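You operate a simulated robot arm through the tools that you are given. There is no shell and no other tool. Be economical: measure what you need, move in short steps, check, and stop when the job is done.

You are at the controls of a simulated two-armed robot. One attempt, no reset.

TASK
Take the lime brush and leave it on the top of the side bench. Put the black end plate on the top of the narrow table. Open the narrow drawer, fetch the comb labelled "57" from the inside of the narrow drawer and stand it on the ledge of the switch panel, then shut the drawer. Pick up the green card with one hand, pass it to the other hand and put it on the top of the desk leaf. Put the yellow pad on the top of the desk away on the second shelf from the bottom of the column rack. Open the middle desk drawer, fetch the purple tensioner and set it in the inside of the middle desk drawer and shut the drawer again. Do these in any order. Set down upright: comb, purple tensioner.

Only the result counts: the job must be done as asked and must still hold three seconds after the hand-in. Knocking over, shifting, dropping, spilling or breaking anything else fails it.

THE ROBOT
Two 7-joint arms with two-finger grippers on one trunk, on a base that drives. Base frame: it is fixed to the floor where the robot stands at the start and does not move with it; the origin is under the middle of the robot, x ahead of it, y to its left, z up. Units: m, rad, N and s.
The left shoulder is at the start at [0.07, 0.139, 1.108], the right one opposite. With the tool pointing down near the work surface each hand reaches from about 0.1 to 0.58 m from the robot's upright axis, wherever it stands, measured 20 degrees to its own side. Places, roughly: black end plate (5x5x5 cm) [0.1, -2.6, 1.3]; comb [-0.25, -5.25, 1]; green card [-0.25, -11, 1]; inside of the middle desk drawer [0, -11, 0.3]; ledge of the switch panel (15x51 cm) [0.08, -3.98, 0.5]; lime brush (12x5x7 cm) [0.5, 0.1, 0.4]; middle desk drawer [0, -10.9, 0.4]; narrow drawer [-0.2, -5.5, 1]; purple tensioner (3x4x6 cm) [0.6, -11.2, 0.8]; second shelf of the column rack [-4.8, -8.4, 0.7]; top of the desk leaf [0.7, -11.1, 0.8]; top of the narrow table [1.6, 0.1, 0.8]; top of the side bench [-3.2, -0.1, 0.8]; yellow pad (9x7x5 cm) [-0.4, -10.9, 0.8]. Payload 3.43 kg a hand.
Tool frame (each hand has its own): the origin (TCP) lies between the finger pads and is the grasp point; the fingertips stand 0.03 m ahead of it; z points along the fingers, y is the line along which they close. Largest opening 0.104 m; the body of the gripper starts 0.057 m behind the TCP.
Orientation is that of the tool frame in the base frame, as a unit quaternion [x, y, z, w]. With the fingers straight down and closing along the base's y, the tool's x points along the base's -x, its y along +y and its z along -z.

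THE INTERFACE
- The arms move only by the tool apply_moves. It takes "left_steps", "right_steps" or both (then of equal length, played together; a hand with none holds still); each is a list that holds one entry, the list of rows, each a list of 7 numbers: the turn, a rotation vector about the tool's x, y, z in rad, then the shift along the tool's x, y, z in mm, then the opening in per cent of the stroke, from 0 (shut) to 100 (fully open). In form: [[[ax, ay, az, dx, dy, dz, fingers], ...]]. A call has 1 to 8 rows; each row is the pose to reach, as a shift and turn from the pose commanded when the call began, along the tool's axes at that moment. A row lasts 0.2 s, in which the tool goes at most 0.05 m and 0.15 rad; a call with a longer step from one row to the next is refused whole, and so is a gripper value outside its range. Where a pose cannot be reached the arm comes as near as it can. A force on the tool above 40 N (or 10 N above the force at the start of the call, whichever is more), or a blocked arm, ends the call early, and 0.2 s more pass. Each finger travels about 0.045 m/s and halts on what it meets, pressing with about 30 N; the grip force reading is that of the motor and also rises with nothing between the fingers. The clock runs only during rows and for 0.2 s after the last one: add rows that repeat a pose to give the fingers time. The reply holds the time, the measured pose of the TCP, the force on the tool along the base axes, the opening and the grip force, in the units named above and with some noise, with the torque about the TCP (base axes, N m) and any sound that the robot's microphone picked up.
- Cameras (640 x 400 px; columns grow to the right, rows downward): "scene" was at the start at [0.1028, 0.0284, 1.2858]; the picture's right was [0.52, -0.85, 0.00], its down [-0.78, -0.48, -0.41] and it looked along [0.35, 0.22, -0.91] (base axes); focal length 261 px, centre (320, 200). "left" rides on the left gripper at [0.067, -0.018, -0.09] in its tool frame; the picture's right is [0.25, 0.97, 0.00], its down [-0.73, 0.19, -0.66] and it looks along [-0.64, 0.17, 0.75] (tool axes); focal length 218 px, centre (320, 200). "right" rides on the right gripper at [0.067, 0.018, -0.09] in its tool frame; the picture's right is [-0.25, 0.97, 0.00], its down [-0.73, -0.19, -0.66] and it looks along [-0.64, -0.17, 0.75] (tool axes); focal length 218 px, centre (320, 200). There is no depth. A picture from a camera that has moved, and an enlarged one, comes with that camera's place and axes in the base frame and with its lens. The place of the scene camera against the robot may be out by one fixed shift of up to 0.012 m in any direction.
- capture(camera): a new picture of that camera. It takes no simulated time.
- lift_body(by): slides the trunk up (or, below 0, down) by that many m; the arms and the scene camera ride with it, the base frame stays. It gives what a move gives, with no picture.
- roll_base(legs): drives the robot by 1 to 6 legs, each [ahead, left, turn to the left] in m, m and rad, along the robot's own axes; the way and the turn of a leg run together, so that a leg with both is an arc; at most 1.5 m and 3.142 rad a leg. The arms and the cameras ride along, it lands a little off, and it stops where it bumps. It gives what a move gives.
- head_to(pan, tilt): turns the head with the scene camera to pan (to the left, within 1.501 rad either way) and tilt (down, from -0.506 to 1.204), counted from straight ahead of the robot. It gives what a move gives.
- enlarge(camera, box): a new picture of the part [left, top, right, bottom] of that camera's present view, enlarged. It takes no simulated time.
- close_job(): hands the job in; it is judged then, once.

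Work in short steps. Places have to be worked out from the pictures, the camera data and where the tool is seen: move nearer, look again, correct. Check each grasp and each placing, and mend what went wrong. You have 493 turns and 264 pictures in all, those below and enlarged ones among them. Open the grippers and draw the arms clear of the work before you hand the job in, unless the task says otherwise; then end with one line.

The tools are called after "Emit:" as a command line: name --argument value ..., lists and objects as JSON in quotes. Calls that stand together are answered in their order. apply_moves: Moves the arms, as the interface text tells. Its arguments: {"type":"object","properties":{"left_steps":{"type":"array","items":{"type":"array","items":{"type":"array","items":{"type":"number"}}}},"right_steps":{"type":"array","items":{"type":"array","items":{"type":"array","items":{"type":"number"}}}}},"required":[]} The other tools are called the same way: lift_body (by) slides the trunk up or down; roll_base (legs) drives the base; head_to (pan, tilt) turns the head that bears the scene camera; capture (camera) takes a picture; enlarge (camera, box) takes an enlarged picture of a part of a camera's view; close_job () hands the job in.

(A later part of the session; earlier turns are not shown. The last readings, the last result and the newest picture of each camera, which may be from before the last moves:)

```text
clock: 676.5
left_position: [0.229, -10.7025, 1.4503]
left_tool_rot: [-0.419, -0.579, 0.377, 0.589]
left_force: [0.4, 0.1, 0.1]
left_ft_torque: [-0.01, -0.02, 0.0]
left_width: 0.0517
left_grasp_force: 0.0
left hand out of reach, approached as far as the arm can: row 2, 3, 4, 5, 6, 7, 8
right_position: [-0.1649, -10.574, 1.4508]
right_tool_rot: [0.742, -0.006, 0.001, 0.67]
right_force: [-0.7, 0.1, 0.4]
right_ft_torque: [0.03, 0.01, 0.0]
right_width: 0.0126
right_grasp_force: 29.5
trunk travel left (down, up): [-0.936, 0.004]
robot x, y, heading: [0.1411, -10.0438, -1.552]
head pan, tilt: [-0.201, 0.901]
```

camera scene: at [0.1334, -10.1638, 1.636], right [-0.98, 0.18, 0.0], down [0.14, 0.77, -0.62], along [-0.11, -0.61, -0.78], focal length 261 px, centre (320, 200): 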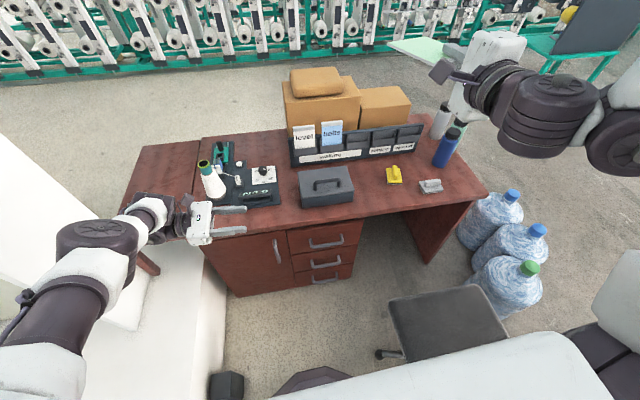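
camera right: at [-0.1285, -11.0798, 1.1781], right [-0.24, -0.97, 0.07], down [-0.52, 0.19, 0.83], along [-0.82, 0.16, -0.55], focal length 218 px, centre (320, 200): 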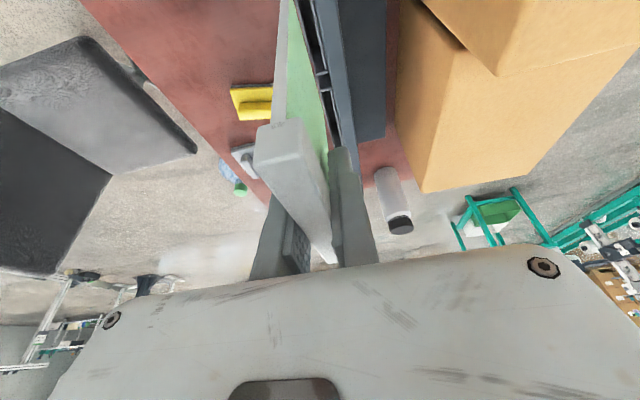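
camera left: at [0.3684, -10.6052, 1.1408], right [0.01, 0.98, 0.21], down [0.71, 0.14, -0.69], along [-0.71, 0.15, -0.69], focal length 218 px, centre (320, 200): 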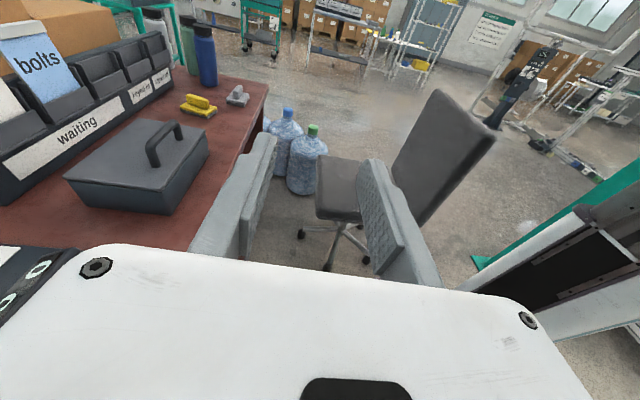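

Finish the roll of the left hand and check the geometry.

Emit:
apply_moves --left_steps '[[[0.018, -0.025, 0.14, 0, 0, 0, 50], [0.035, -0.05, 0.275, 0, 0, 0, 50], [0.035, -0.05, 0.275, 0, 0, 0, 50]]]'

Emit:
capture --camera "left"

```text
clock: 677.3
left_position: [0.2285, -10.7052, 1.4503]
left_tool_rot: [-0.474, -0.524, 0.475, 0.525]
left_force: [0.3, 0.6, 0.6]
left_ft_torque: [-0.01, 0.02, -0.03]
left_width: 0.0518
left_grasp_force: 0.0
right_position: [-0.1664, -10.5727, 1.4514]
right_tool_rot: [0.742, -0.006, 0.002, 0.67]
right_force: [0.3, -0.5, -0.8]
right_ft_torque: [-0.01, 0.01, -0.02]
right_width: 0.0126
right_grasp_force: 29.9
trunk travel left (down, up): [-0.936, 0.004]
robot x, y, heading: [0.1389, -10.0385, -1.549]
head pan, tilt: [-0.201, 0.901]
```

```text
74 pictures are left
camera left: at [0.3188, -10.639, 1.4751], right [0.0, 0.35, -0.94], down [0.66, -0.71, -0.26], along [-0.75, -0.62, -0.23], focal length 218 px, centre (320, 200)
```

left: 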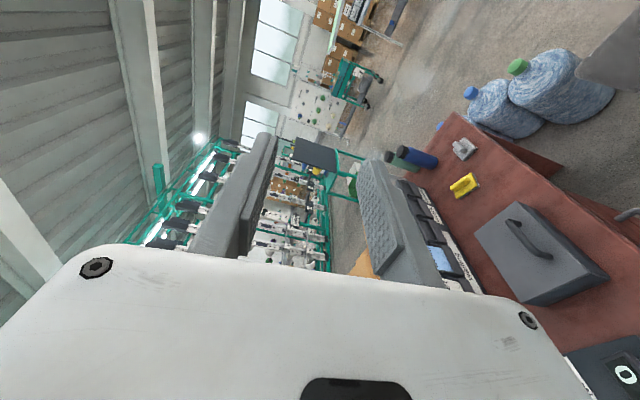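

The card (green sliver) is visible ahead, at about z≈1.44, y≈-10.65. I advance the left hand to 0.1 m from it and recheck.

Emit:
apply_moves --left_steps '[[[0, 0, 0, 20, 5, 40, 50], [0, 0, 0, 40, 10, 75, 50], [0, 0, 0, 44, 11, 120, 50], [0, 0, 0, 44, 11, 165, 50], [0, 0, 0, 44, 11, 210, 50], [0, 0, 0, 44, 11, 245, 50], [0, 0, 0, 44, 11, 245, 50]]]'

Emit:
capture --camera "left"

Emit:
capture --camera "right"

```text
clock: 678.9
left_position: [-0.0149, -10.6769, 1.4486]
left_tool_rot: [-0.474, -0.523, 0.475, 0.526]
left_force: [0.5, 0.9, -0.3]
left_ft_torque: [-0.01, -0.01, -0.04]
left_width: 0.0521
left_grasp_force: 0.1
left hand out of reach, approached as far as the arm can: row 1, 2, 3, 4, 5, 6, 7
right_position: [-0.1633, -10.5743, 1.452]
right_tool_rot: [0.743, -0.006, 0.001, 0.67]
right_force: [0.3, 0.4, -0.5]
right_ft_torque: [0.02, 0.0, 0.0]
right_width: 0.0127
right_grasp_force: 30.4
trunk travel left (down, up): [-0.936, 0.004]
robot x, y, heading: [0.1387, -10.043, -1.549]
head pan, tilt: [-0.201, 0.901]
```

```text
73 pictures are left
camera left: at [0.0759, -10.6112, 1.4718], right [0.0, 0.35, -0.94], down [0.66, -0.71, -0.26], along [-0.76, -0.61, -0.23], focal length 218 px, centre (320, 200)
```

left: 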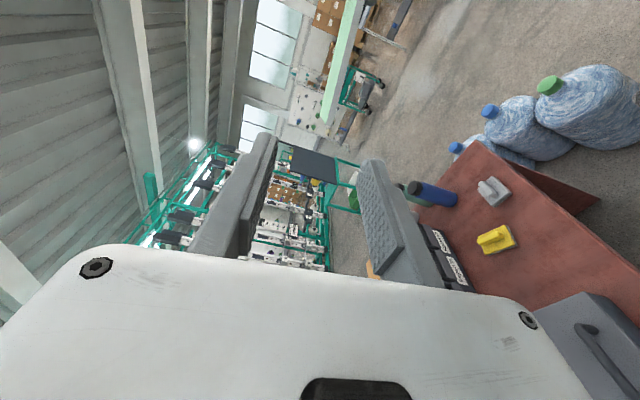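

```text
72 pictures are left
camera right: at [-0.0949, -10.487, 1.4793], right [-0.26, -0.1, 0.96], down [-0.72, 0.68, -0.13], along [-0.64, -0.73, -0.25], focal length 218 px, centre (320, 200)
```

right: 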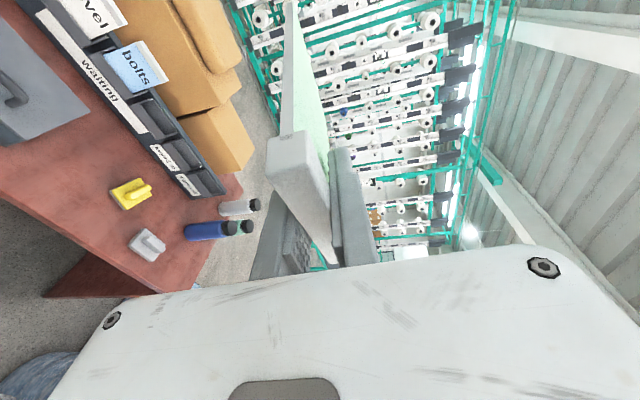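

The card's free end is at y≈-10.677, just at the left fingers. I move the right hand forward 30 mm so the left grips further in, and lower the left 9 mm.

Emit:
apply_moves --right_steps '[[[0, 0, 0, 0, 0, 15, 0], [0, 0, 0, 0, 0, 30, 0], [0, 0, 0, 0, 0, 30, 0]]]' --left_steps '[[[0, 0, 0, 0, 5, 0, 50], [0, 0, 0, 0, 9, 0, 50], [0, 0, 0, 0, 9, 0, 50]]]'

Emit:
apply_moves --left_steps '[[[0, 0, 0, 0, 0, 40, 50], [0, 0, 0, 0, 0, 75, 50], [0, 0, 0, 0, 0, 75, 50]]]'

Emit:
capture --camera "left"

```text
clock: 679.7
left_position: [-0.0208, -10.6745, 1.437]
left_tool_rot: [-0.475, -0.524, 0.473, 0.526]
left_force: [0.2, 0.2, -0.1]
left_ft_torque: [-0.02, 0.01, 0.01]
left_width: 0.0519
left_grasp_force: 0.0
right_position: [-0.1655, -10.6064, 1.4482]
right_tool_rot: [0.743, -0.008, 0.0, 0.67]
right_force: [0.6, 0.1, -0.4]
right_ft_torque: [-0.01, -0.01, 0.03]
right_width: 0.0126
right_grasp_force: 29.9
trunk travel left (down, up): [-0.936, 0.004]
robot x, y, heading: [0.1406, -10.0409, -1.547]
head pan, tilt: [-0.201, 0.901]
```

```text
clock: 680.5
left_position: [-0.0938, -10.6698, 1.4392]
left_tool_rot: [-0.474, -0.524, 0.475, 0.525]
left_force: [0.5, 0.3, -0.1]
left_ft_torque: [-0.02, 0.0, 0.0]
left_width: 0.0522
left_grasp_force: 0.0
right_position: [-0.1646, -10.6062, 1.4491]
right_tool_rot: [0.742, -0.007, 0.001, 0.67]
right_force: [-0.9, -0.3, -0.4]
right_ft_torque: [0.03, 0.0, 0.03]
right_width: 0.0127
right_grasp_force: 29.6
trunk travel left (down, up): [-0.936, 0.004]
robot x, y, heading: [0.1419, -10.0428, -1.555]
head pan, tilt: [-0.201, 0.901]
```

```text
71 pictures are left
camera left: at [-0.0045, -10.605, 1.4634], right [0.0, 0.35, -0.94], down [0.66, -0.71, -0.26], along [-0.75, -0.62, -0.23], focal length 218 px, centre (320, 200)
```

left: 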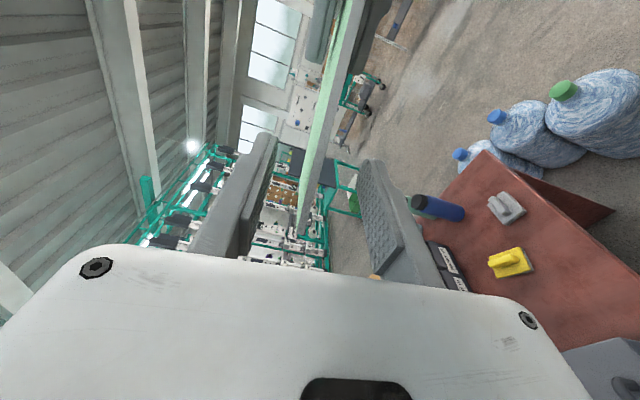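

The card is between the left fingers. I go 12 mm further and close the left hand.

Emit:
apply_moves --left_steps '[[[0, 0, 0, 0, 0, 12, 50], [0, 0, 0, 0, 0, 12, 30], [0, 0, 0, 0, 0, 12, 10], [0, 0, 0, 0, 0, 12, 0], [0, 0, 0, 0, 0, 12, 0], [0, 0, 0, 0, 0, 12, 0]]]'

Emit:
capture --camera "left"

```text
clock: 681.9
left_position: [-0.1057, -10.6699, 1.439]
left_tool_rot: [-0.474, -0.523, 0.475, 0.525]
left_force: [-5.0, -2.8, 8.3]
left_ft_torque: [0.44, 0.13, 0.28]
left_width: 0.006
left_grasp_force: 29.8
right_position: [-0.1632, -10.6056, 1.4492]
right_tool_rot: [0.744, -0.008, 0.001, 0.669]
right_force: [6.6, 2.5, -7.9]
right_ft_torque: [0.05, 0.28, 0.24]
right_width: 0.013
right_grasp_force: 29.9
trunk travel left (down, up): [-0.936, 0.004]
robot x, y, heading: [0.1413, -10.043, -1.545]
head pan, tilt: [-0.201, 0.901]
```

```text
70 pictures are left
camera left: at [-0.0159, -10.605, 1.464], right [0.0, 0.35, -0.94], down [0.66, -0.71, -0.26], along [-0.76, -0.61, -0.23], focal length 218 px, centre (320, 200)
```

left: 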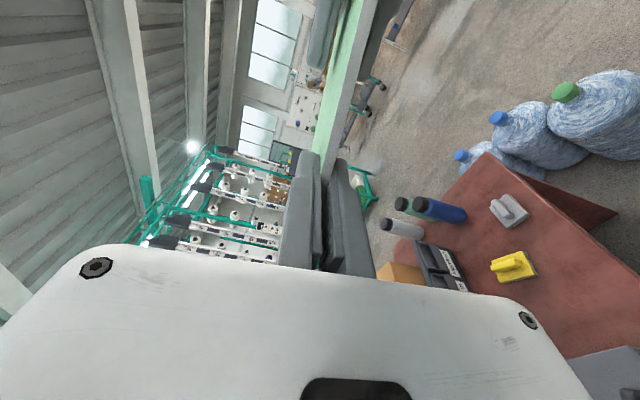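

Both hands hold the card. Now the right hand opens and withdraws straight back.

Emit:
apply_moves --right_steps '[[[0, 0, 0, 0, 0, 0, 20], [0, 0, 0, 0, 0, 0, 35], [0, 0, 0, 0, 0, 0, 45], [0, 0, 0, 0, 0, 0, 45]]]'

Emit:
apply_moves --right_steps '[[[0, 0, 0, -20, 0, -25, 45], [0, 0, 0, -50, 0, -50, 45], [0, 0, 0, -80, 0, -80, 45], [0, 0, 0, -115, 0, -100, 45]]]'

Emit:
capture --camera "left"

Emit:
capture --camera "scene"

```text
clock: 682.9
left_position: [-0.1068, -10.6702, 1.4381]
left_tool_rot: [-0.474, -0.524, 0.474, 0.525]
left_force: [-0.2, 0.4, -0.2]
left_ft_torque: [0.02, -0.03, 0.01]
left_width: 0.0059
left_grasp_force: 30.3
right_position: [-0.1636, -10.6055, 1.4482]
right_tool_rot: [0.742, -0.007, 0.0, 0.67]
right_force: [-1.2, -1.0, 0.4]
right_ft_torque: [0.01, -0.02, 0.03]
right_width: 0.0469
right_grasp_force: 0.1
trunk travel left (down, up): [-0.936, 0.004]
robot x, y, heading: [0.1417, -10.0414, -1.549]
head pan, tilt: [-0.201, 0.901]
```

```text
clock: 683.9
left_position: [-0.1063, -10.6687, 1.4399]
left_tool_rot: [0.475, 0.524, -0.475, -0.524]
left_force: [0.2, 0.6, 0.4]
left_ft_torque: [-0.01, -0.03, 0.01]
left_width: 0.0061
left_grasp_force: 30.2
right_position: [-0.2781, -10.5099, 1.4587]
right_tool_rot: [0.744, -0.007, 0.001, 0.669]
right_force: [0.4, 0.6, 0.3]
right_ft_torque: [0.01, 0.0, 0.04]
right_width: 0.0469
right_grasp_force: 0.1
right hand out of reach, approached as far as the arm can: row 3
trunk travel left (down, up): [-0.936, 0.004]
robot x, y, heading: [0.1384, -10.0401, -1.553]
head pan, tilt: [-0.201, 0.901]
```

```text
69 pictures are left
camera left: at [-0.0162, -10.6039, 1.464], right [0.0, 0.35, -0.94], down [0.66, -0.71, -0.26], along [-0.75, -0.62, -0.23], focal length 218 px, centre (320, 200)
```

left: 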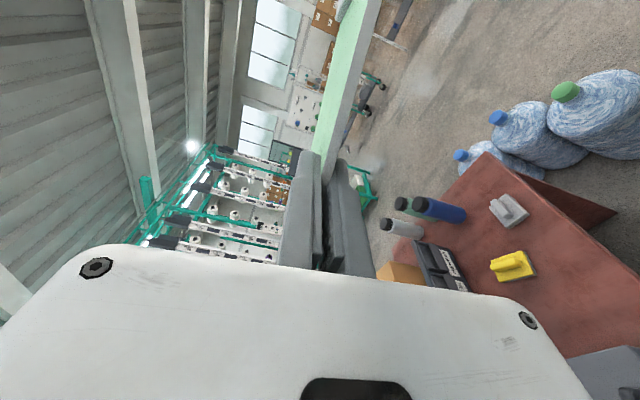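

```text
68 pictures are left
camera scene: at [0.1297, -10.1677, 1.6357], right [-0.98, 0.18, 0.0], down [0.14, 0.77, -0.62], along [-0.11, -0.61, -0.78], focal length 261 px, centre (320, 200)
```

scene: 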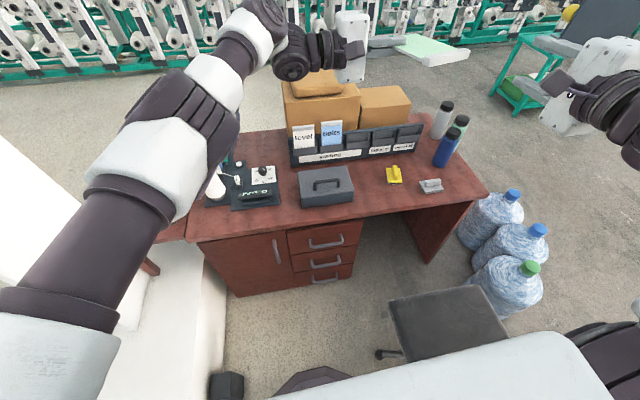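

Handover done: the left hand holds the card flat. Now I bring the left hand to the left side while turning it to point forward.

Emit:
apply_moves --left_steps '[[[0, -0.14, 0, 5, 8, -44, 0], [0, -0.28, 0, 11, 17, -88, 0], [0, -0.42, 0, 16, 25, -132, 0], [0, -0.56, 0, 22, 33, -176, 0], [0, -0.7, 0, 27, 41, -220, 0], [0, -0.84, 0, 33, 50, -264, 0], [0, -0.98, 0, 38, 58, -308, 0], [0, -1.12, 0, 44, 66, -352, 0]]]'

```text
clock: 685.7
left_position: [0.2415, -10.6718, 1.4014]
left_tool_rot: [0.146, 0.727, -0.651, -0.163]
left_force: [0.1, 0.3, -0.5]
left_ft_torque: [0.04, -0.01, 0.01]
left_width: 0.0058
left_grasp_force: 30.1
left hand out of reach, approached as far as the arm can: row 1, 2, 3, 4, 5, 6, 7, 8
right_position: [-0.2774, -10.5103, 1.4586]
right_tool_rot: [0.743, -0.007, 0.001, 0.669]
right_force: [-0.3, 1.0, 0.4]
right_ft_torque: [0.02, 0.0, 0.05]
right_width: 0.0464
right_grasp_force: 0.1
trunk travel left (down, up): [-0.936, 0.004]
robot x, y, heading: [0.1417, -10.0375, -1.545]
head pan, tilt: [-0.201, 0.901]
```

Good. Next stage: carry the card to the left, pitching the hand 30° down for laying it on the leaf (all still above free space).

Emit:
apply_moves --left_steps '[[[-0.051, -0.054, -0.011, -34, 24, -17, 0], [-0.102, -0.109, -0.023, -68, 48, -34, 0], [-0.153, -0.163, -0.034, -102, 72, -51, 0], [-0.204, -0.218, -0.046, -136, 96, -68, 0], [-0.254, -0.272, -0.057, -170, 120, -85, 0], [-0.305, -0.326, -0.068, -205, 144, -102, 0], [-0.356, -0.381, -0.08, -239, 168, -119, 0], [-0.407, -0.435, -0.091, -273, 192, -136, 0]]]'

Emit:
head_to --pan 0.4 --tilt 0.8

Emit:
capture --camera "scene"

```text
clock: 687.5
left_position: [0.5469, -10.6481, 1.203]
left_tool_rot: [0.004, 0.864, -0.504, -0.004]
left_force: [-0.1, 0.3, 0.3]
left_ft_torque: [0.04, -0.01, 0.01]
left_width: 0.0061
left_grasp_force: 30.4
left hand out of reach, approached as far as the arm can: row 1, 2
right_position: [-0.2768, -10.5126, 1.4575]
right_tool_rot: [0.744, -0.008, 0.001, 0.668]
right_force: [0.7, -0.4, -0.3]
right_ft_torque: [0.02, 0.04, -0.04]
right_width: 0.0467
right_grasp_force: 0.1
trunk travel left (down, up): [-0.936, 0.004]
robot x, y, heading: [0.1423, -10.0426, -1.546]
head pan, tilt: [-0.201, 0.901]
```

```text
clock: 688.5
left_position: [0.5452, -10.6463, 1.2043]
left_tool_rot: [0.004, 0.863, -0.504, -0.004]
left_force: [-0.5, -0.1, -0.6]
left_ft_torque: [0.03, 0.0, 0.0]
left_width: 0.0058
left_grasp_force: 30.1
right_position: [-0.2771, -10.5094, 1.4582]
right_tool_rot: [0.743, -0.008, 0.002, 0.669]
right_force: [0.2, 0.2, -0.1]
right_ft_torque: [0.02, -0.03, -0.01]
right_width: 0.0468
right_grasp_force: 0.0
trunk travel left (down, up): [-0.936, 0.004]
robot x, y, heading: [0.1445, -10.0434, -1.548]
head pan, tilt: [0.4, 0.799]
```

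```text
67 pictures are left
camera scene: at [0.1764, -10.1682, 1.6435], right [-0.91, -0.41, 0.0], down [-0.29, 0.65, -0.7], along [0.28, -0.64, -0.72], focal length 261 px, centre (320, 200)
```

scene: 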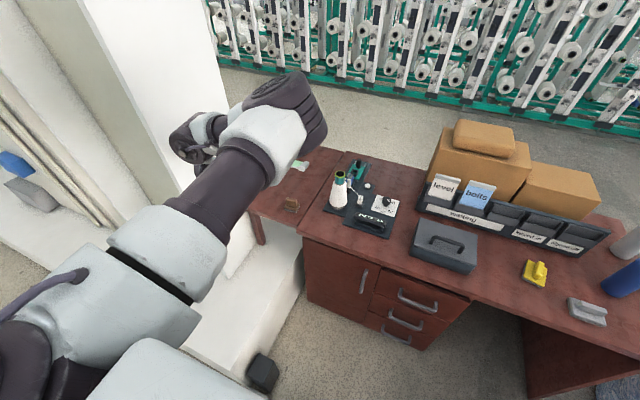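

Leaf spans x≈0.53–0.80, y≈-10.77…-11.38, small block at (0.62,-10.85). I move the card hand 0.145 m left, then roll in.

Emit:
apply_moves --left_steps '[[[0, 0, 0, -45, 0, 0, 0], [0, 0, 0, -90, 0, 0, 0], [0, 0, 0, -135, 0, 0, 0], [0, 0, 0, -145, 0, 0, 0], [0, 0, 0, -145, 0, 0, 0]]]'

Emit:
roll_base --legs '[[0.17, -0.01, -0.02], [0.17, 0, 0]]'

Emit:
capture --camera "left"

```text
clock: 689.7
left_position: [0.6908, -10.6488, 1.2069]
left_tool_rot: [0.004, 0.864, -0.503, -0.004]
left_force: [-0.6, -0.5, 0.0]
left_ft_torque: [0.03, 0.03, 0.01]
left_width: 0.0061
left_grasp_force: 29.9
right_position: [-0.2776, -10.5106, 1.4581]
right_tool_rot: [0.743, -0.008, 0.002, 0.669]
right_force: [-0.3, 0.2, -0.7]
right_ft_torque: [0.02, 0.0, -0.02]
right_width: 0.0469
right_grasp_force: 0.1
trunk travel left (down, up): [-0.936, 0.004]
robot x, y, heading: [0.1408, -10.0441, -1.547]
head pan, tilt: [0.4, 0.799]
```

```text
clock: 692.3
left_position: [0.6737, -10.9923, 1.207]
left_tool_rot: [0.01, 0.863, -0.505, -0.007]
left_force: [-0.6, 0.5, 0.2]
left_ft_torque: [0.0, -0.02, 0.04]
left_width: 0.0062
left_grasp_force: 29.5
right_position: [-0.293, -10.8394, 1.459]
right_tool_rot: [0.743, -0.014, -0.004, 0.67]
right_force: [-1.0, 0.0, 0.1]
right_ft_torque: [-0.05, -0.01, 0.0]
right_width: 0.0469
right_grasp_force: 0.1
trunk travel left (down, up): [-0.936, 0.004]
robot x, y, heading: [0.1343, -10.3817, -1.559]
head pan, tilt: [0.4, 0.799]
```

```text
66 pictures are left
camera left: at [0.6096, -10.9215, 1.2678], right [-0.24, 0.48, -0.84], down [0.75, 0.65, 0.15], along [0.62, -0.59, -0.52], focal length 218 px, centre (320, 200)
```

left: 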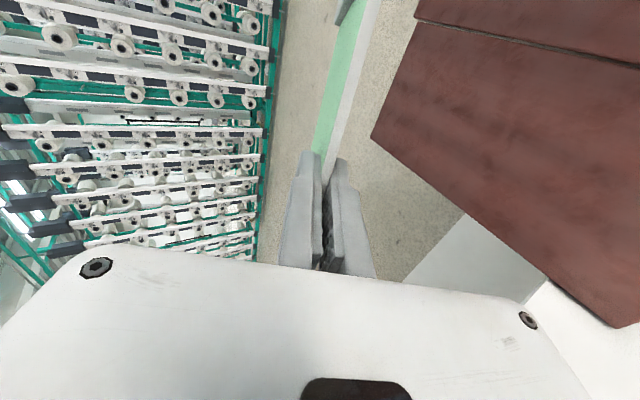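

The leaf spans x 0.55–0.84; the card will land within it. I lower the trunk 0.36 m.

Emit:
lift_body --by -0.36

Emit:
capture --camera "scene"

Emit:
capture --camera "left"

```text
clock: 695.8
left_position: [0.6741, -10.9948, 0.845]
left_tool_rot: [0.011, 0.864, -0.504, -0.007]
left_force: [-0.5, -0.1, 0.8]
left_ft_torque: [-0.02, -0.01, 0.0]
left_width: 0.006
left_grasp_force: 29.8
right_position: [-0.2913, -10.8422, 1.0986]
right_tool_rot: [0.743, -0.013, -0.003, 0.669]
right_force: [0.6, -1.0, 0.4]
right_ft_torque: [-0.01, 0.04, -0.01]
right_width: 0.0467
right_grasp_force: 0.0
trunk travel left (down, up): [-0.576, 0.364]
robot x, y, heading: [0.1356, -10.3783, -1.566]
head pan, tilt: [0.4, 0.799]
```

```text
65 pictures are left
camera scene: at [0.1678, -10.5078, 1.2835], right [-0.92, -0.39, 0.0], down [-0.28, 0.66, -0.7], along [0.27, -0.64, -0.72], focal length 261 px, centre (320, 200)
```

scene: 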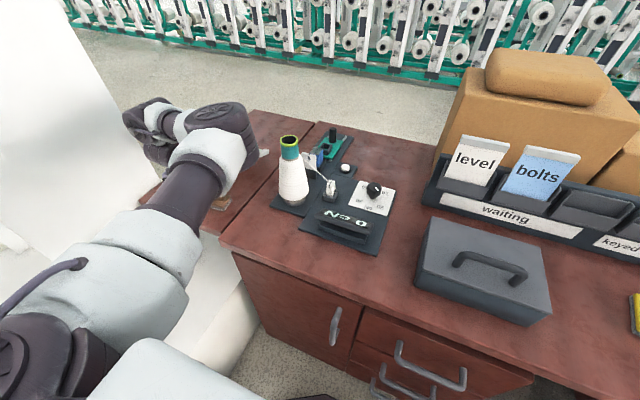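

```text
64 pictures are left
camera left: at [0.6097, -10.9242, 0.9065], right [-0.24, 0.48, -0.84], down [0.75, 0.65, 0.16], along [0.62, -0.59, -0.52], focal length 218 px, centre (320, 200)
```

left: 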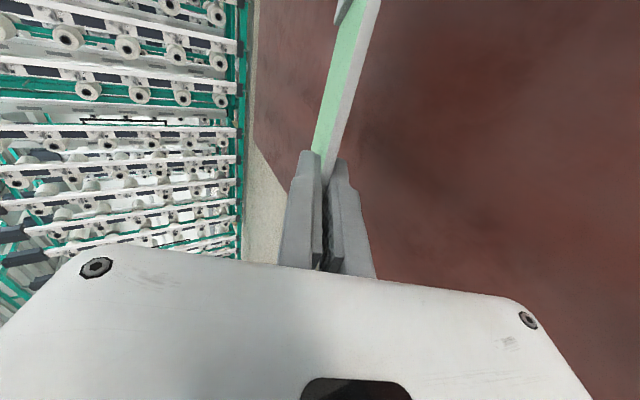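

Over the leaf. I lower by arm in steps until the card's far edge touches.

Emit:
apply_moves --left_steps '[[[0, 0, 0, 0, 9, 5, 0], [0, 0, 0, 0, 17, 10, 0], [0, 0, 0, 0, 26, 15, 0]]]'

Emit:
apply_moves --left_steps '[[[0, 0, 0, 0, 4, 2, 0], [0, 0, 0, 0, 9, 5, 0]]]'

```text
clock: 696.6
left_position: [0.6756, -10.9959, 0.8178]
left_tool_rot: [0.01, 0.863, -0.505, -0.007]
left_force: [0.4, 1.2, 2.5]
left_ft_torque: [-0.21, 0.23, 0.02]
left_width: 0.006
left_grasp_force: 29.9
right_position: [-0.2918, -10.8421, 1.0988]
right_tool_rot: [0.743, -0.013, -0.004, 0.669]
right_force: [-0.2, -0.2, -0.4]
right_ft_torque: [-0.01, 0.05, 0.03]
right_width: 0.0467
right_grasp_force: 0.1
trunk travel left (down, up): [-0.576, 0.364]
robot x, y, heading: [0.1357, -10.3805, -1.564]
head pan, tilt: [0.4, 0.799]
```

```text
clock: 697.2
left_position: [0.674, -10.9944, 0.8083]
left_tool_rot: [0.01, 0.863, -0.505, -0.007]
left_force: [1.1, 4.3, 12.6]
left_ft_torque: [-0.98, 0.99, -0.24]
left_width: 0.0059
left_grasp_force: 30.1
right_position: [-0.2936, -10.8404, 1.0996]
right_tool_rot: [0.743, -0.013, -0.003, 0.67]
right_force: [0.0, 0.0, 0.2]
right_ft_torque: [0.03, 0.0, 0.0]
right_width: 0.0469
right_grasp_force: 0.0
trunk travel left (down, up): [-0.576, 0.364]
robot x, y, heading: [0.1358, -10.3827, -1.574]
head pan, tilt: [0.4, 0.799]
```

The far edge rests on the leaf. I open the fingers a little and slide back out.

Emit:
apply_moves --left_steps '[[[0, 0, 0, 0, -3, -1, 0], [0, 0, 0, 0, -3, -1, 12], [0, 0, 0, 0, -3, -1, 20], [0, 0, 0, 0, -3, -1, 24], [0, 0, 0, 0, -3, -1, 24]]]'

Emit:
apply_moves --left_steps '[[[0, 0, 0, 0, 0, -20, 24], [0, 0, 0, 0, 0, -40, 24], [0, 0, 0, 0, 0, -60, 24], [0, 0, 0, 0, -5, -90, 24]]]'

Emit:
capture --camera "left"

```text
clock: 698.4
left_position: [0.674, -10.9953, 0.8097]
left_tool_rot: [0.01, 0.864, -0.504, -0.007]
left_force: [1.3, 0.3, -0.2]
left_ft_torque: [-0.01, -0.02, 0.0]
left_width: 0.0247
left_grasp_force: 0.3
right_position: [-0.291, -10.842, 1.0984]
right_tool_rot: [0.743, -0.013, -0.004, 0.669]
right_force: [0.8, -0.2, 0.0]
right_ft_torque: [0.0, -0.03, 0.04]
right_width: 0.0467
right_grasp_force: 0.0
trunk travel left (down, up): [-0.576, 0.364]
robot x, y, heading: [0.1348, -10.3816, -1.565]
head pan, tilt: [0.4, 0.799]
```

```text
clock: 699.4
left_position: [0.6762, -10.9217, 0.8575]
left_tool_rot: [0.011, 0.863, -0.504, -0.007]
left_force: [0.4, -0.3, -1.0]
left_ft_torque: [0.01, 0.02, 0.01]
left_width: 0.0251
left_grasp_force: 0.1
right_position: [-0.291, -10.8416, 1.0989]
right_tool_rot: [0.743, -0.013, -0.003, 0.669]
right_force: [0.3, 0.9, -0.5]
right_ft_torque: [0.01, 0.03, -0.01]
right_width: 0.0468
right_grasp_force: 0.1
trunk travel left (down, up): [-0.576, 0.364]
robot x, y, heading: [0.1335, -10.3836, -1.558]
head pan, tilt: [0.4, 0.799]
```

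```text
63 pictures are left
camera left: at [0.6114, -10.8496, 0.9175], right [-0.24, 0.48, -0.84], down [0.75, 0.65, 0.15], along [0.62, -0.59, -0.52], focal length 218 px, centre (320, 200)
```

left: 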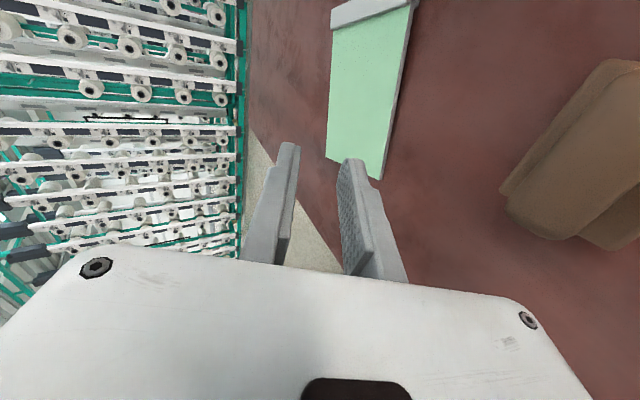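

The card lies flat on the leaf. Now the pad: I raise the trunk, back out, and reconfigure the right hand for it.

Emit:
lift_body --by 0.3

Emit:
roll_base --legs '[[-0.17, 0, 0], [-0.17, 0, 0]]'

Emit:
apply_moves --right_steps '[[[0, 0, -0.145, 0, 0, 0, 100], [0, 0, -0.29, 0, 0, 0, 100], [0, 0, -0.435, 0, 0, 0, 100], [0, 0, -0.58, 0, 0, 0, 100], [0, 0, -0.725, 0, 0, 0, 100], [0, 0, -0.87, 0, 0, 0, 100], [0, 0, -1.015, 0, 0, 0, 100], [0, 0, -1.16, 0, 0, 0, 100]]]'

```text
clock: 702.4
left_position: [0.6768, -10.9224, 1.1568]
left_tool_rot: [0.011, 0.864, -0.503, -0.008]
left_force: [-0.4, -0.3, -0.4]
left_ft_torque: [0.0, -0.01, 0.03]
left_width: 0.025
left_grasp_force: 0.0
right_position: [-0.2914, -10.8418, 1.3983]
right_tool_rot: [0.743, -0.014, -0.003, 0.67]
right_force: [-0.2, 0.0, -0.3]
right_ft_torque: [0.01, 0.01, -0.02]
right_width: 0.047
right_grasp_force: 0.1
trunk travel left (down, up): [-0.876, 0.064]
robot x, y, heading: [0.1327, -10.3825, -1.567]
head pan, tilt: [0.4, 0.799]
```

```text
clock: 704.9
left_position: [0.6764, -10.582, 1.1553]
left_tool_rot: [0.008, 0.865, -0.502, -0.005]
left_force: [0.4, -1.0, -0.1]
left_ft_torque: [0.03, -0.01, 0.01]
left_width: 0.0248
left_grasp_force: 0.1
right_position: [-0.2935, -10.5085, 1.3967]
right_tool_rot: [0.744, -0.011, -0.002, 0.668]
right_force: [-0.2, -0.3, -0.1]
right_ft_torque: [0.0, -0.01, -0.01]
right_width: 0.0467
right_grasp_force: 0.1
trunk travel left (down, up): [-0.876, 0.064]
robot x, y, heading: [0.129, -10.0411, -1.56]
head pan, tilt: [0.4, 0.799]
```

```text
clock: 706.7
left_position: [0.678, -10.5796, 1.1558]
left_tool_rot: [0.009, 0.864, -0.504, -0.007]
left_force: [0.3, 0.8, -0.6]
left_ft_torque: [-0.03, 0.01, -0.01]
left_width: 0.0252
left_grasp_force: 0.0
right_position: [-0.272, -10.6428, 1.4833]
right_tool_rot: [0.636, 0.391, -0.366, 0.556]
right_force: [-0.2, -0.7, -0.8]
right_ft_torque: [0.01, 0.01, -0.02]
right_width: 0.1037
right_grasp_force: 0.0
right hand out of reach, approached as far as the arm can: row 1, 2, 3, 4, 5, 6, 7, 8
trunk travel left (down, up): [-0.876, 0.064]
robot x, y, heading: [0.1313, -10.0421, -1.569]
head pan, tilt: [0.4, 0.799]
```

Continue: bring the right hand to a 40°-down pose at the right, in front of the desk.

Emit:
apply_moves --right_steps '[[[0.017, 0.094, -0.054, 35, -30, -5, 100], [0.035, 0.188, -0.108, 70, -61, -10, 100], [0.052, 0.282, -0.162, 105, -91, -15, 100], [0.069, 0.376, -0.216, 140, -122, -19, 100], [0.086, 0.469, -0.269, 175, -152, -24, 100], [0.104, 0.563, -0.323, 210, -183, -29, 100], [0.121, 0.657, -0.377, 245, -213, -34, 100], [0.138, 0.751, -0.431, 280, -244, -39, 100]]]'

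Emit:
head_to --pan -0.4 --tilt 0.85

Emit:
capture --camera "scene"

```text
clock: 708.5
left_position: [0.6754, -10.5788, 1.1564]
left_tool_rot: [0.008, 0.864, -0.503, -0.006]
left_force: [-0.4, -0.8, -0.4]
left_ft_torque: [0.02, 0.0, -0.02]
left_width: 0.0249
left_grasp_force: 0.1
right_position: [-0.3863, -10.6303, 1.1026]
right_tool_rot: [0.656, 0.67, -0.247, 0.242]
right_force: [-0.2, -0.1, -0.1]
right_ft_torque: [0.0, -0.01, 0.05]
right_width: 0.104
right_grasp_force: 0.1
right hand out of reach, approached as far as the arm can: row 1, 2, 3, 4, 5, 6, 7, 8
trunk travel left (down, up): [-0.876, 0.064]
robot x, y, heading: [0.1316, -10.0396, -1.56]
head pan, tilt: [0.4, 0.799]
```

```text
clock: 709.6
left_position: [0.6763, -10.5791, 1.1562]
left_tool_rot: [0.009, 0.864, -0.504, -0.006]
left_force: [-0.6, -0.1, 0.0]
left_ft_torque: [0.0, -0.05, 0.0]
left_width: 0.0249
left_grasp_force: 0.0
right_position: [-0.3872, -10.6308, 1.1041]
right_tool_rot: [0.656, 0.67, -0.248, 0.242]
right_force: [-0.9, 0.5, -0.2]
right_ft_torque: [0.03, -0.02, 0.0]
right_width: 0.1039
right_grasp_force: 0.0
trunk travel left (down, up): [-0.876, 0.064]
robot x, y, heading: [0.1296, -10.0439, -1.559]
head pan, tilt: [-0.4, 0.85]
```

```text
62 pictures are left
camera scene: at [0.1033, -10.1666, 1.5794], right [-0.93, 0.38, 0.0], down [0.28, 0.7, -0.66], along [-0.25, -0.61, -0.75], focal length 261 px, centre (320, 200)
```

scene: 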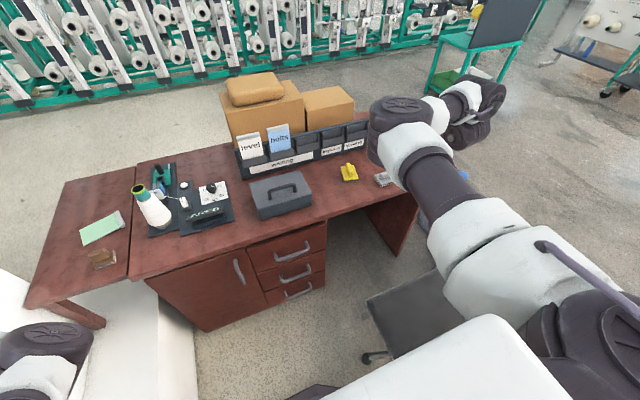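

Pad localized at about (-0.35, -10.918), card well on the leaf. I roll ahead 0.27 m and look with the right camera.

Emit:
roll_base --legs '[[0.14, 0, -0.01], [0.13, 0, 0]]'

Emit:
capture --camera "right"

```text
clock: 711.8
left_position: [0.6726, -10.8541, 1.1568]
left_tool_rot: [0.013, 0.863, -0.505, -0.009]
left_force: [0.0, -0.8, -0.1]
left_ft_torque: [0.01, 0.0, -0.03]
left_width: 0.0249
left_grasp_force: 0.1
right_position: [-0.3915, -10.8951, 1.1044]
right_tool_rot: [0.66, 0.666, -0.25, 0.24]
right_force: [-0.2, -0.4, -0.6]
right_ft_torque: [0.0, 0.02, 0.0]
right_width: 0.1041
right_grasp_force: 0.1
trunk travel left (down, up): [-0.876, 0.064]
robot x, y, heading: [0.1313, -10.3093, -1.572]
head pan, tilt: [-0.4, 0.85]
```

```text
61 pictures are left
camera right: at [-0.3729, -10.7854, 1.129], right [0.97, -0.19, 0.15], down [-0.18, -0.13, 0.98], along [-0.17, -0.97, -0.16], focal length 218 px, centre (320, 200)
```

right: 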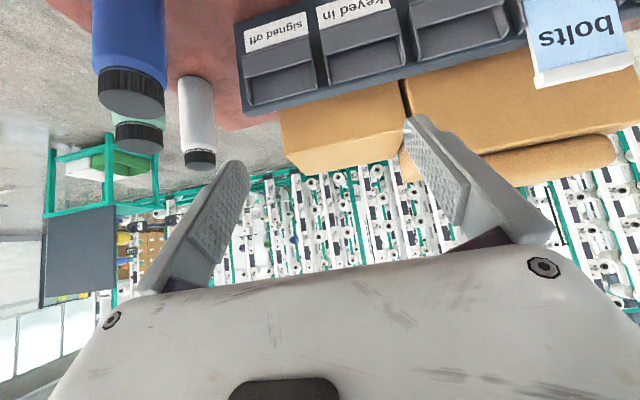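

I steepen the hand and lower it a bit to see the pad.

Emit:
apply_moves --right_steps '[[[0, 0.11, 0, 13, 10, 15, 100], [0, 0.22, 0, 27, 20, 30, 100], [0, 0.33, 0, 40, 30, 45, 100], [0, 0.42, 0, 53, 40, 59, 100], [0, 0.42, 0, 53, 40, 59, 100]]]'

Emit:
capture --camera "right"

```text
clock: 713.0
left_position: [0.6724, -10.856, 1.1568]
left_tool_rot: [0.013, 0.864, -0.504, -0.009]
left_force: [0.0, 0.3, 0.1]
left_ft_torque: [0.02, 0.03, 0.01]
left_width: 0.0249
left_grasp_force: 0.0
right_position: [-0.3508, -10.8937, 1.0252]
right_tool_rot: [0.698, 0.702, -0.106, 0.096]
right_force: [-0.9, -0.3, -0.2]
right_ft_torque: [0.01, 0.01, -0.01]
right_width: 0.1041
right_grasp_force: 0.0
trunk travel left (down, up): [-0.876, 0.064]
robot x, y, heading: [0.1311, -10.3118, -1.567]
head pan, tilt: [-0.4, 0.85]
```

```text
60 pictures are left
camera right: at [-0.3324, -10.8039, 1.0921], right [0.97, -0.24, 0.06], down [-0.18, -0.51, 0.84], along [-0.17, -0.82, -0.54], focal length 218 px, centre (320, 200)
```

right: 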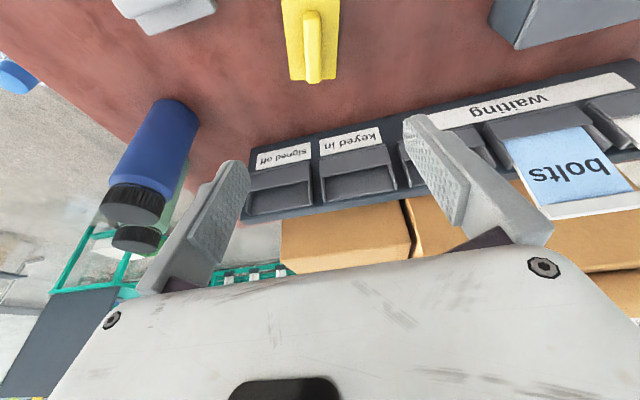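

Pad centre ≈(-0.352, -10.922), its handle runs front to back, so closing sideways fits. I go over it and lower the trunk 0.12 m, then check.

Emit:
apply_moves --right_steps '[[[0, 0, 0, -10, -2, 15, 70], [0, 0, 0, -11, -2, 35, 60], [0, 0, 0, -11, -2, 55, 60], [0, 0, 0, -11, -2, 55, 60]]]'

Emit:
lift_body --by -0.11

Emit:
capture --camera "right"

```text
clock: 714.0
left_position: [0.6729, -10.8559, 1.1563]
left_tool_rot: [0.012, 0.864, -0.504, -0.009]
left_force: [0.7, 0.5, -0.1]
left_ft_torque: [0.0, -0.02, 0.0]
left_width: 0.0249
left_grasp_force: 0.0
right_position: [-0.3529, -10.9204, 0.9722]
right_tool_rot: [0.699, 0.701, -0.107, 0.096]
right_force: [-1.1, 0.7, 0.0]
right_ft_torque: [0.04, 0.01, 0.0]
right_width: 0.0626
right_grasp_force: 0.1
trunk travel left (down, up): [-0.876, 0.064]
robot x, y, heading: [0.1271, -10.3094, -1.574]
head pan, tilt: [-0.4, 0.85]
```

```text
clock: 715.5
left_position: [0.6721, -10.854, 1.0468]
left_tool_rot: [0.014, 0.864, -0.504, -0.008]
left_force: [-0.1, 0.3, 0.0]
left_ft_torque: [0.02, -0.01, 0.0]
left_width: 0.025
left_grasp_force: 0.1
right_position: [-0.3535, -10.9195, 0.864]
right_tool_rot: [0.698, 0.701, -0.107, 0.096]
right_force: [-0.2, 0.2, -0.1]
right_ft_torque: [0.0, -0.05, 0.0]
right_width: 0.0625
right_grasp_force: 0.0
trunk travel left (down, up): [-0.766, 0.174]
robot x, y, heading: [0.1346, -10.3095, -1.568]
head pan, tilt: [-0.4, 0.85]
```

```text
59 pictures are left
camera right: at [-0.3337, -10.8304, 0.9309], right [0.97, -0.24, 0.06], down [-0.18, -0.51, 0.84], along [-0.17, -0.82, -0.54], focal length 218 px, centre (320, 200)
```

right: 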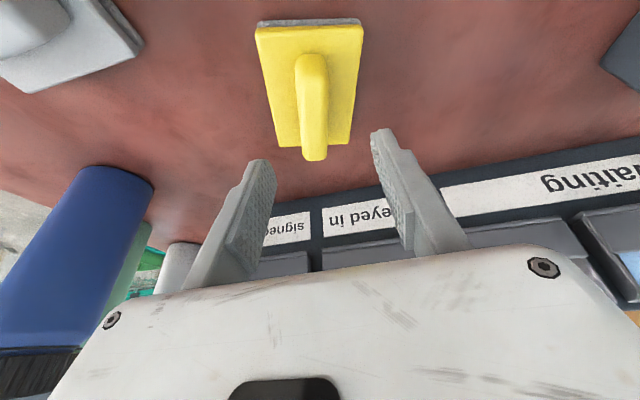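

Handle centred at (-0.352, -10.918) under the fingers. Down 48 mm and close.

Emit:
apply_moves --right_steps '[[[0, 0, 0, 5, 0, 16, 60], [0, 0, 0, 9, 0, 31, 60], [0, 0, 0, 13, 0, 45, 60], [0, 0, 0, 13, 0, 45, 40], [0, 0, 0, 13, 0, 45, 20], [0, 0, 0, 13, 0, 45, 0], [0, 0, 0, 13, 0, 45, 0]]]'

Emit:
capture --camera "right"

```text
clock: 717.0
left_position: [0.6725, -10.8549, 1.0466]
left_tool_rot: [0.013, 0.864, -0.504, -0.009]
left_force: [-0.3, 0.4, 0.8]
left_ft_torque: [0.03, 0.02, 0.01]
left_width: 0.025
left_grasp_force: 0.3
right_position: [-0.3548, -10.9202, 0.8164]
right_tool_rot: [0.698, 0.701, -0.106, 0.097]
right_force: [-0.5, 0.1, -0.6]
right_ft_torque: [0.02, -0.02, -0.01]
right_width: 0.019
right_grasp_force: 30.3
trunk travel left (down, up): [-0.766, 0.174]
robot x, y, heading: [0.1332, -10.3103, -1.564]
head pan, tilt: [-0.4, 0.85]
```

```text
58 pictures are left
camera right: at [-0.3358, -10.8305, 0.8842], right [0.97, -0.24, 0.06], down [-0.18, -0.51, 0.84], along [-0.17, -0.82, -0.54], focal length 218 px, centre (320, 200)
```

right: 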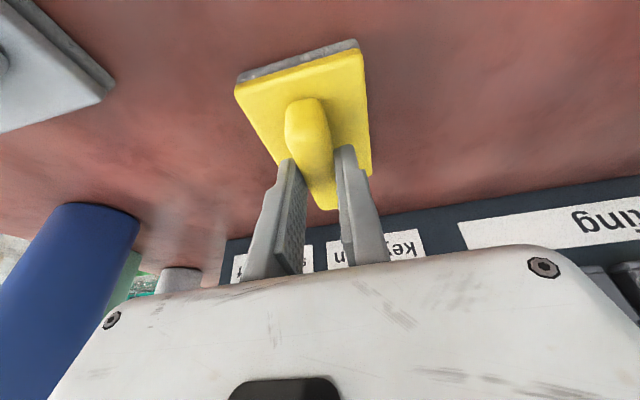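

Pad gripped. I lift with trunk and arm, then back out of the pocket.

Emit:
lift_body --by 0.17

Emit:
apply_moves --right_steps '[[[0, 0, 0, -11, 0, -37, 0], [0, 0, 0, -22, 0, -75, 0], [0, 0, 0, -33, 0, -112, 0], [0, 0, 0, -44, 0, -150, 0]]]' --left_steps '[[[0, 0, 0, 45, 0, 0, 25], [0, 0, 0, 90, 0, 0, 25], [0, 0, 0, 135, 0, 0, 25], [0, 0, 0, 180, 0, 0, 25]]]'

Emit:
roll_base --legs '[[-0.35, 0, 0], [-0.31, 0, 0]]'

```text
clock: 719.0
left_position: [0.6725, -10.8554, 1.2158]
left_tool_rot: [0.012, 0.864, -0.504, -0.009]
left_force: [-0.2, -0.2, 0.5]
left_ft_torque: [0.01, -0.02, 0.0]
left_width: 0.0253
left_grasp_force: 0.0
right_position: [-0.3547, -10.919, 0.9866]
right_tool_rot: [0.698, 0.701, -0.107, 0.096]
right_force: [0.0, 0.4, -1.2]
right_ft_torque: [-0.01, 0.0, 0.03]
right_width: 0.0193
right_grasp_force: 30.6
trunk travel left (down, up): [-0.936, 0.004]
robot x, y, heading: [0.128, -10.3111, -1.568]
head pan, tilt: [-0.4, 0.85]
```

```text
clock: 720.0
left_position: [0.4884, -10.8455, 1.2218]
left_tool_rot: [0.014, 0.863, -0.506, -0.008]
left_force: [-0.9, 0.7, 0.3]
left_ft_torque: [0.03, -0.03, 0.03]
left_width: 0.0261
left_grasp_force: 0.0
right_position: [-0.3601, -10.9193, 1.1422]
right_tool_rot: [0.699, 0.7, -0.105, 0.099]
right_force: [-0.1, 0.1, -0.9]
right_ft_torque: [0.01, -0.04, 0.0]
right_width: 0.0192
right_grasp_force: 30.1
trunk travel left (down, up): [-0.936, 0.004]
robot x, y, heading: [0.1305, -10.3092, -1.568]
head pan, tilt: [-0.4, 0.85]
```

```text
clock: 723.9
left_position: [0.4859, -10.1958, 1.2176]
left_tool_rot: [0.012, 0.864, -0.503, -0.008]
left_force: [0.0, 0.0, -0.3]
left_ft_torque: [-0.03, -0.03, -0.01]
left_width: 0.0259
left_grasp_force: 0.1
right_position: [-0.3603, -10.2741, 1.1416]
right_tool_rot: [0.697, 0.703, -0.106, 0.096]
right_force: [0.2, -0.8, -0.6]
right_ft_torque: [0.01, -0.01, 0.0]
right_width: 0.0191
right_grasp_force: 29.7
trunk travel left (down, up): [-0.936, 0.004]
robot x, y, heading: [0.1243, -9.657, -1.567]
head pan, tilt: [-0.4, 0.85]
```

Clear of the desk. I strafe west out of the corridor, hands above the chair.

Emit:
roll_base --legs '[[-0.015, -0.9, 0], [0, -0.9, 0]]'

Emit:
head_to --pan -0.9 --tilt 0.4

Emit:
capture --camera "scene"

```text
clock: 732.9
left_position: [-1.3144, -10.1668, 1.2189]
left_tool_rot: [0.018, 0.863, -0.504, -0.013]
left_force: [0.6, 0.6, -0.1]
left_ft_torque: [0.01, 0.0, -0.02]
left_width: 0.026
left_grasp_force: 0.1
right_position: [-2.1625, -10.2296, 1.1446]
right_tool_rot: [0.704, 0.696, -0.107, 0.095]
right_force: [0.0, -1.0, -1.5]
right_ft_torque: [-0.02, 0.02, -0.01]
right_width: 0.019
right_grasp_force: 30.0
trunk travel left (down, up): [-0.936, 0.004]
robot x, y, heading: [-1.6675, -9.6219, -1.586]
head pan, tilt: [-0.4, 0.85]
```

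```text
clock: 733.9
left_position: [-1.3164, -10.1663, 1.2189]
left_tool_rot: [0.019, 0.864, -0.503, -0.013]
left_force: [-0.3, 0.4, -0.8]
left_ft_torque: [-0.02, 0.02, -0.01]
left_width: 0.0258
left_grasp_force: 0.1
right_position: [-2.1646, -10.2293, 1.1431]
right_tool_rot: [0.704, 0.696, -0.107, 0.095]
right_force: [0.0, -0.8, -0.7]
right_ft_torque: [-0.02, 0.03, 0.01]
right_width: 0.0192
right_grasp_force: 30.1
trunk travel left (down, up): [-0.936, 0.004]
robot x, y, heading: [-1.6676, -9.6242, -1.584]
head pan, tilt: [-0.901, 0.4]
```

```text
57 pictures are left
camera scene: at [-1.7408, -9.7344, 1.6784], right [-0.61, 0.79, 0.0], down [0.31, 0.24, -0.92], along [-0.73, -0.56, -0.39], focal length 261 px, centre (320, 200)
```

scene: 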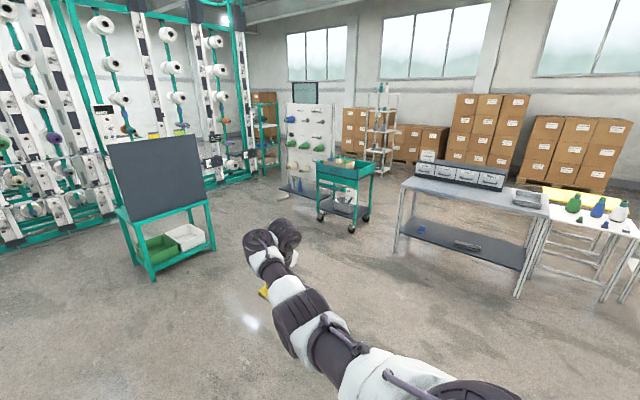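

I tuck both hands toward the middle, then turn and drive back north-west along the earlier diagonal.

Emit:
apply_moves --left_steps '[[[0, 0, 0, 40, 0, 0, 25], [0, 0, 0, 80, 0, 0, 25], [0, 0, 0, 120, 0, 0, 25], [0, 0, 0, 150, 0, 0, 25], [0, 0, 0, 150, 0, 0, 25], [0, 0, 0, 150, 0, 0, 25]]]' --right_steps '[[[0, 0, 0, 0, 45, 0, 0], [0, 0, 0, 0, 90, 0, 0], [0, 0, 0, 0, 135, 0, 0], [0, 0, 0, 0, 180, 0, 0], [0, 0, 0, 0, 225, 0, 0], [0, 0, 0, 0, 260, 0, 0]]]'

Emit:
roll_base --legs '[[0, 0, -2.19], [1.3, 0, 0], [1.1, 0, 0]]'

Emit:
head_to --pan 0.3 --tilt 0.4

Emit:
capture --camera "scene"

```text
clock: 735.3
left_position: [-1.465, -10.162, 1.2179]
left_tool_rot: [0.019, 0.864, -0.503, -0.014]
left_force: [0.7, -0.3, -0.6]
left_ft_torque: [0.01, 0.03, -0.02]
left_width: 0.0262
left_grasp_force: 0.1
right_position: [-1.9025, -10.2319, 1.1391]
right_tool_rot: [0.703, 0.697, -0.107, 0.094]
right_force: [-0.3, -0.3, 0.0]
right_ft_torque: [0.03, 0.05, -0.01]
right_width: 0.0191
right_grasp_force: 30.2
trunk travel left (down, up): [-0.936, 0.004]
robot x, y, heading: [-1.6659, -9.6245, -1.58]
head pan, tilt: [-0.901, 0.4]
```

```text
clock: 752.4
left_position: [-4.0985, -7.9651, 1.2195]
left_tool_rot: [0.785, 0.36, -0.209, -0.459]
left_force: [-0.3, 0.1, -0.1]
left_ft_torque: [-0.02, -0.02, 0.01]
left_width: 0.0256
left_grasp_force: 0.1
right_position: [-3.881, -7.5754, 1.1396]
right_tool_rot: [0.934, -0.328, -0.133, -0.055]
right_force: [-0.3, -0.3, -1.4]
right_ft_torque: [0.03, 0.01, -0.02]
right_width: 0.0193
right_grasp_force: 29.8
trunk travel left (down, up): [-0.936, 0.004]
robot x, y, heading: [-3.5525, -8.1389, 2.463]
head pan, tilt: [-0.901, 0.4]
```

```text
clock: 753.8
left_position: [-4.0983, -7.964, 1.2189]
left_tool_rot: [0.785, 0.36, -0.209, -0.458]
left_force: [0.7, -0.1, 0.4]
left_ft_torque: [-0.01, 0.0, 0.0]
left_width: 0.0257
left_grasp_force: 0.0
right_position: [-3.8808, -7.5766, 1.1398]
right_tool_rot: [0.934, -0.328, -0.133, -0.054]
right_force: [-0.4, -0.1, -1.2]
right_ft_torque: [0.02, 0.03, 0.0]
right_width: 0.0193
right_grasp_force: 30.3
trunk travel left (down, up): [-0.936, 0.004]
robot x, y, heading: [-3.5521, -8.1362, 2.462]
head pan, tilt: [0.3, 0.4]
```

```text
56 pictures are left
camera scene: at [-3.6754, -8.0732, 1.6785], right [0.37, 0.93, 0.0], down [0.36, -0.14, -0.92], along [-0.85, 0.34, -0.39], focal length 261 px, centre (320, 200)
```

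scene: 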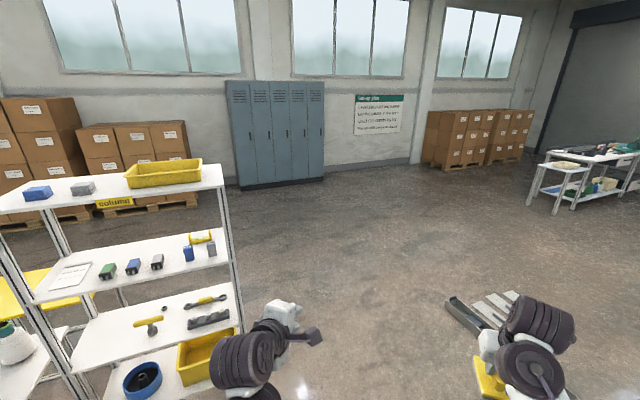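

The column rack is open toward me (east side). I zoom on it.

Emit:
enlarge --camera "scene" --box '[0, 160, 260, 400]'

```text
1.67 times, centred on (130, 280) of scene
camera zoom: at [-3.6754, -8.0732, 1.6785], right [0.37, 0.93, 0.0], down [0.36, -0.14, -0.92], along [-0.85, 0.34, -0.39], focal length 436 px, centre (637, 67)
```

zoom: 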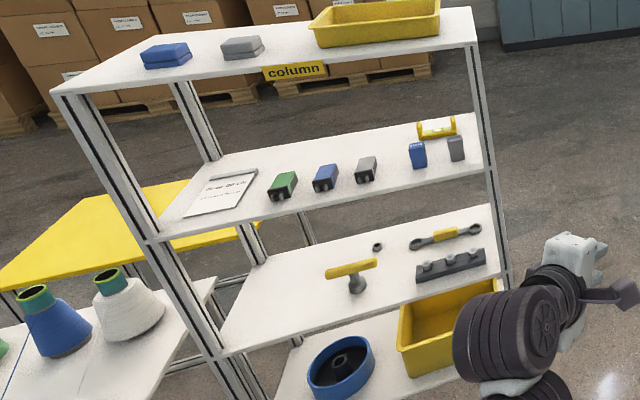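

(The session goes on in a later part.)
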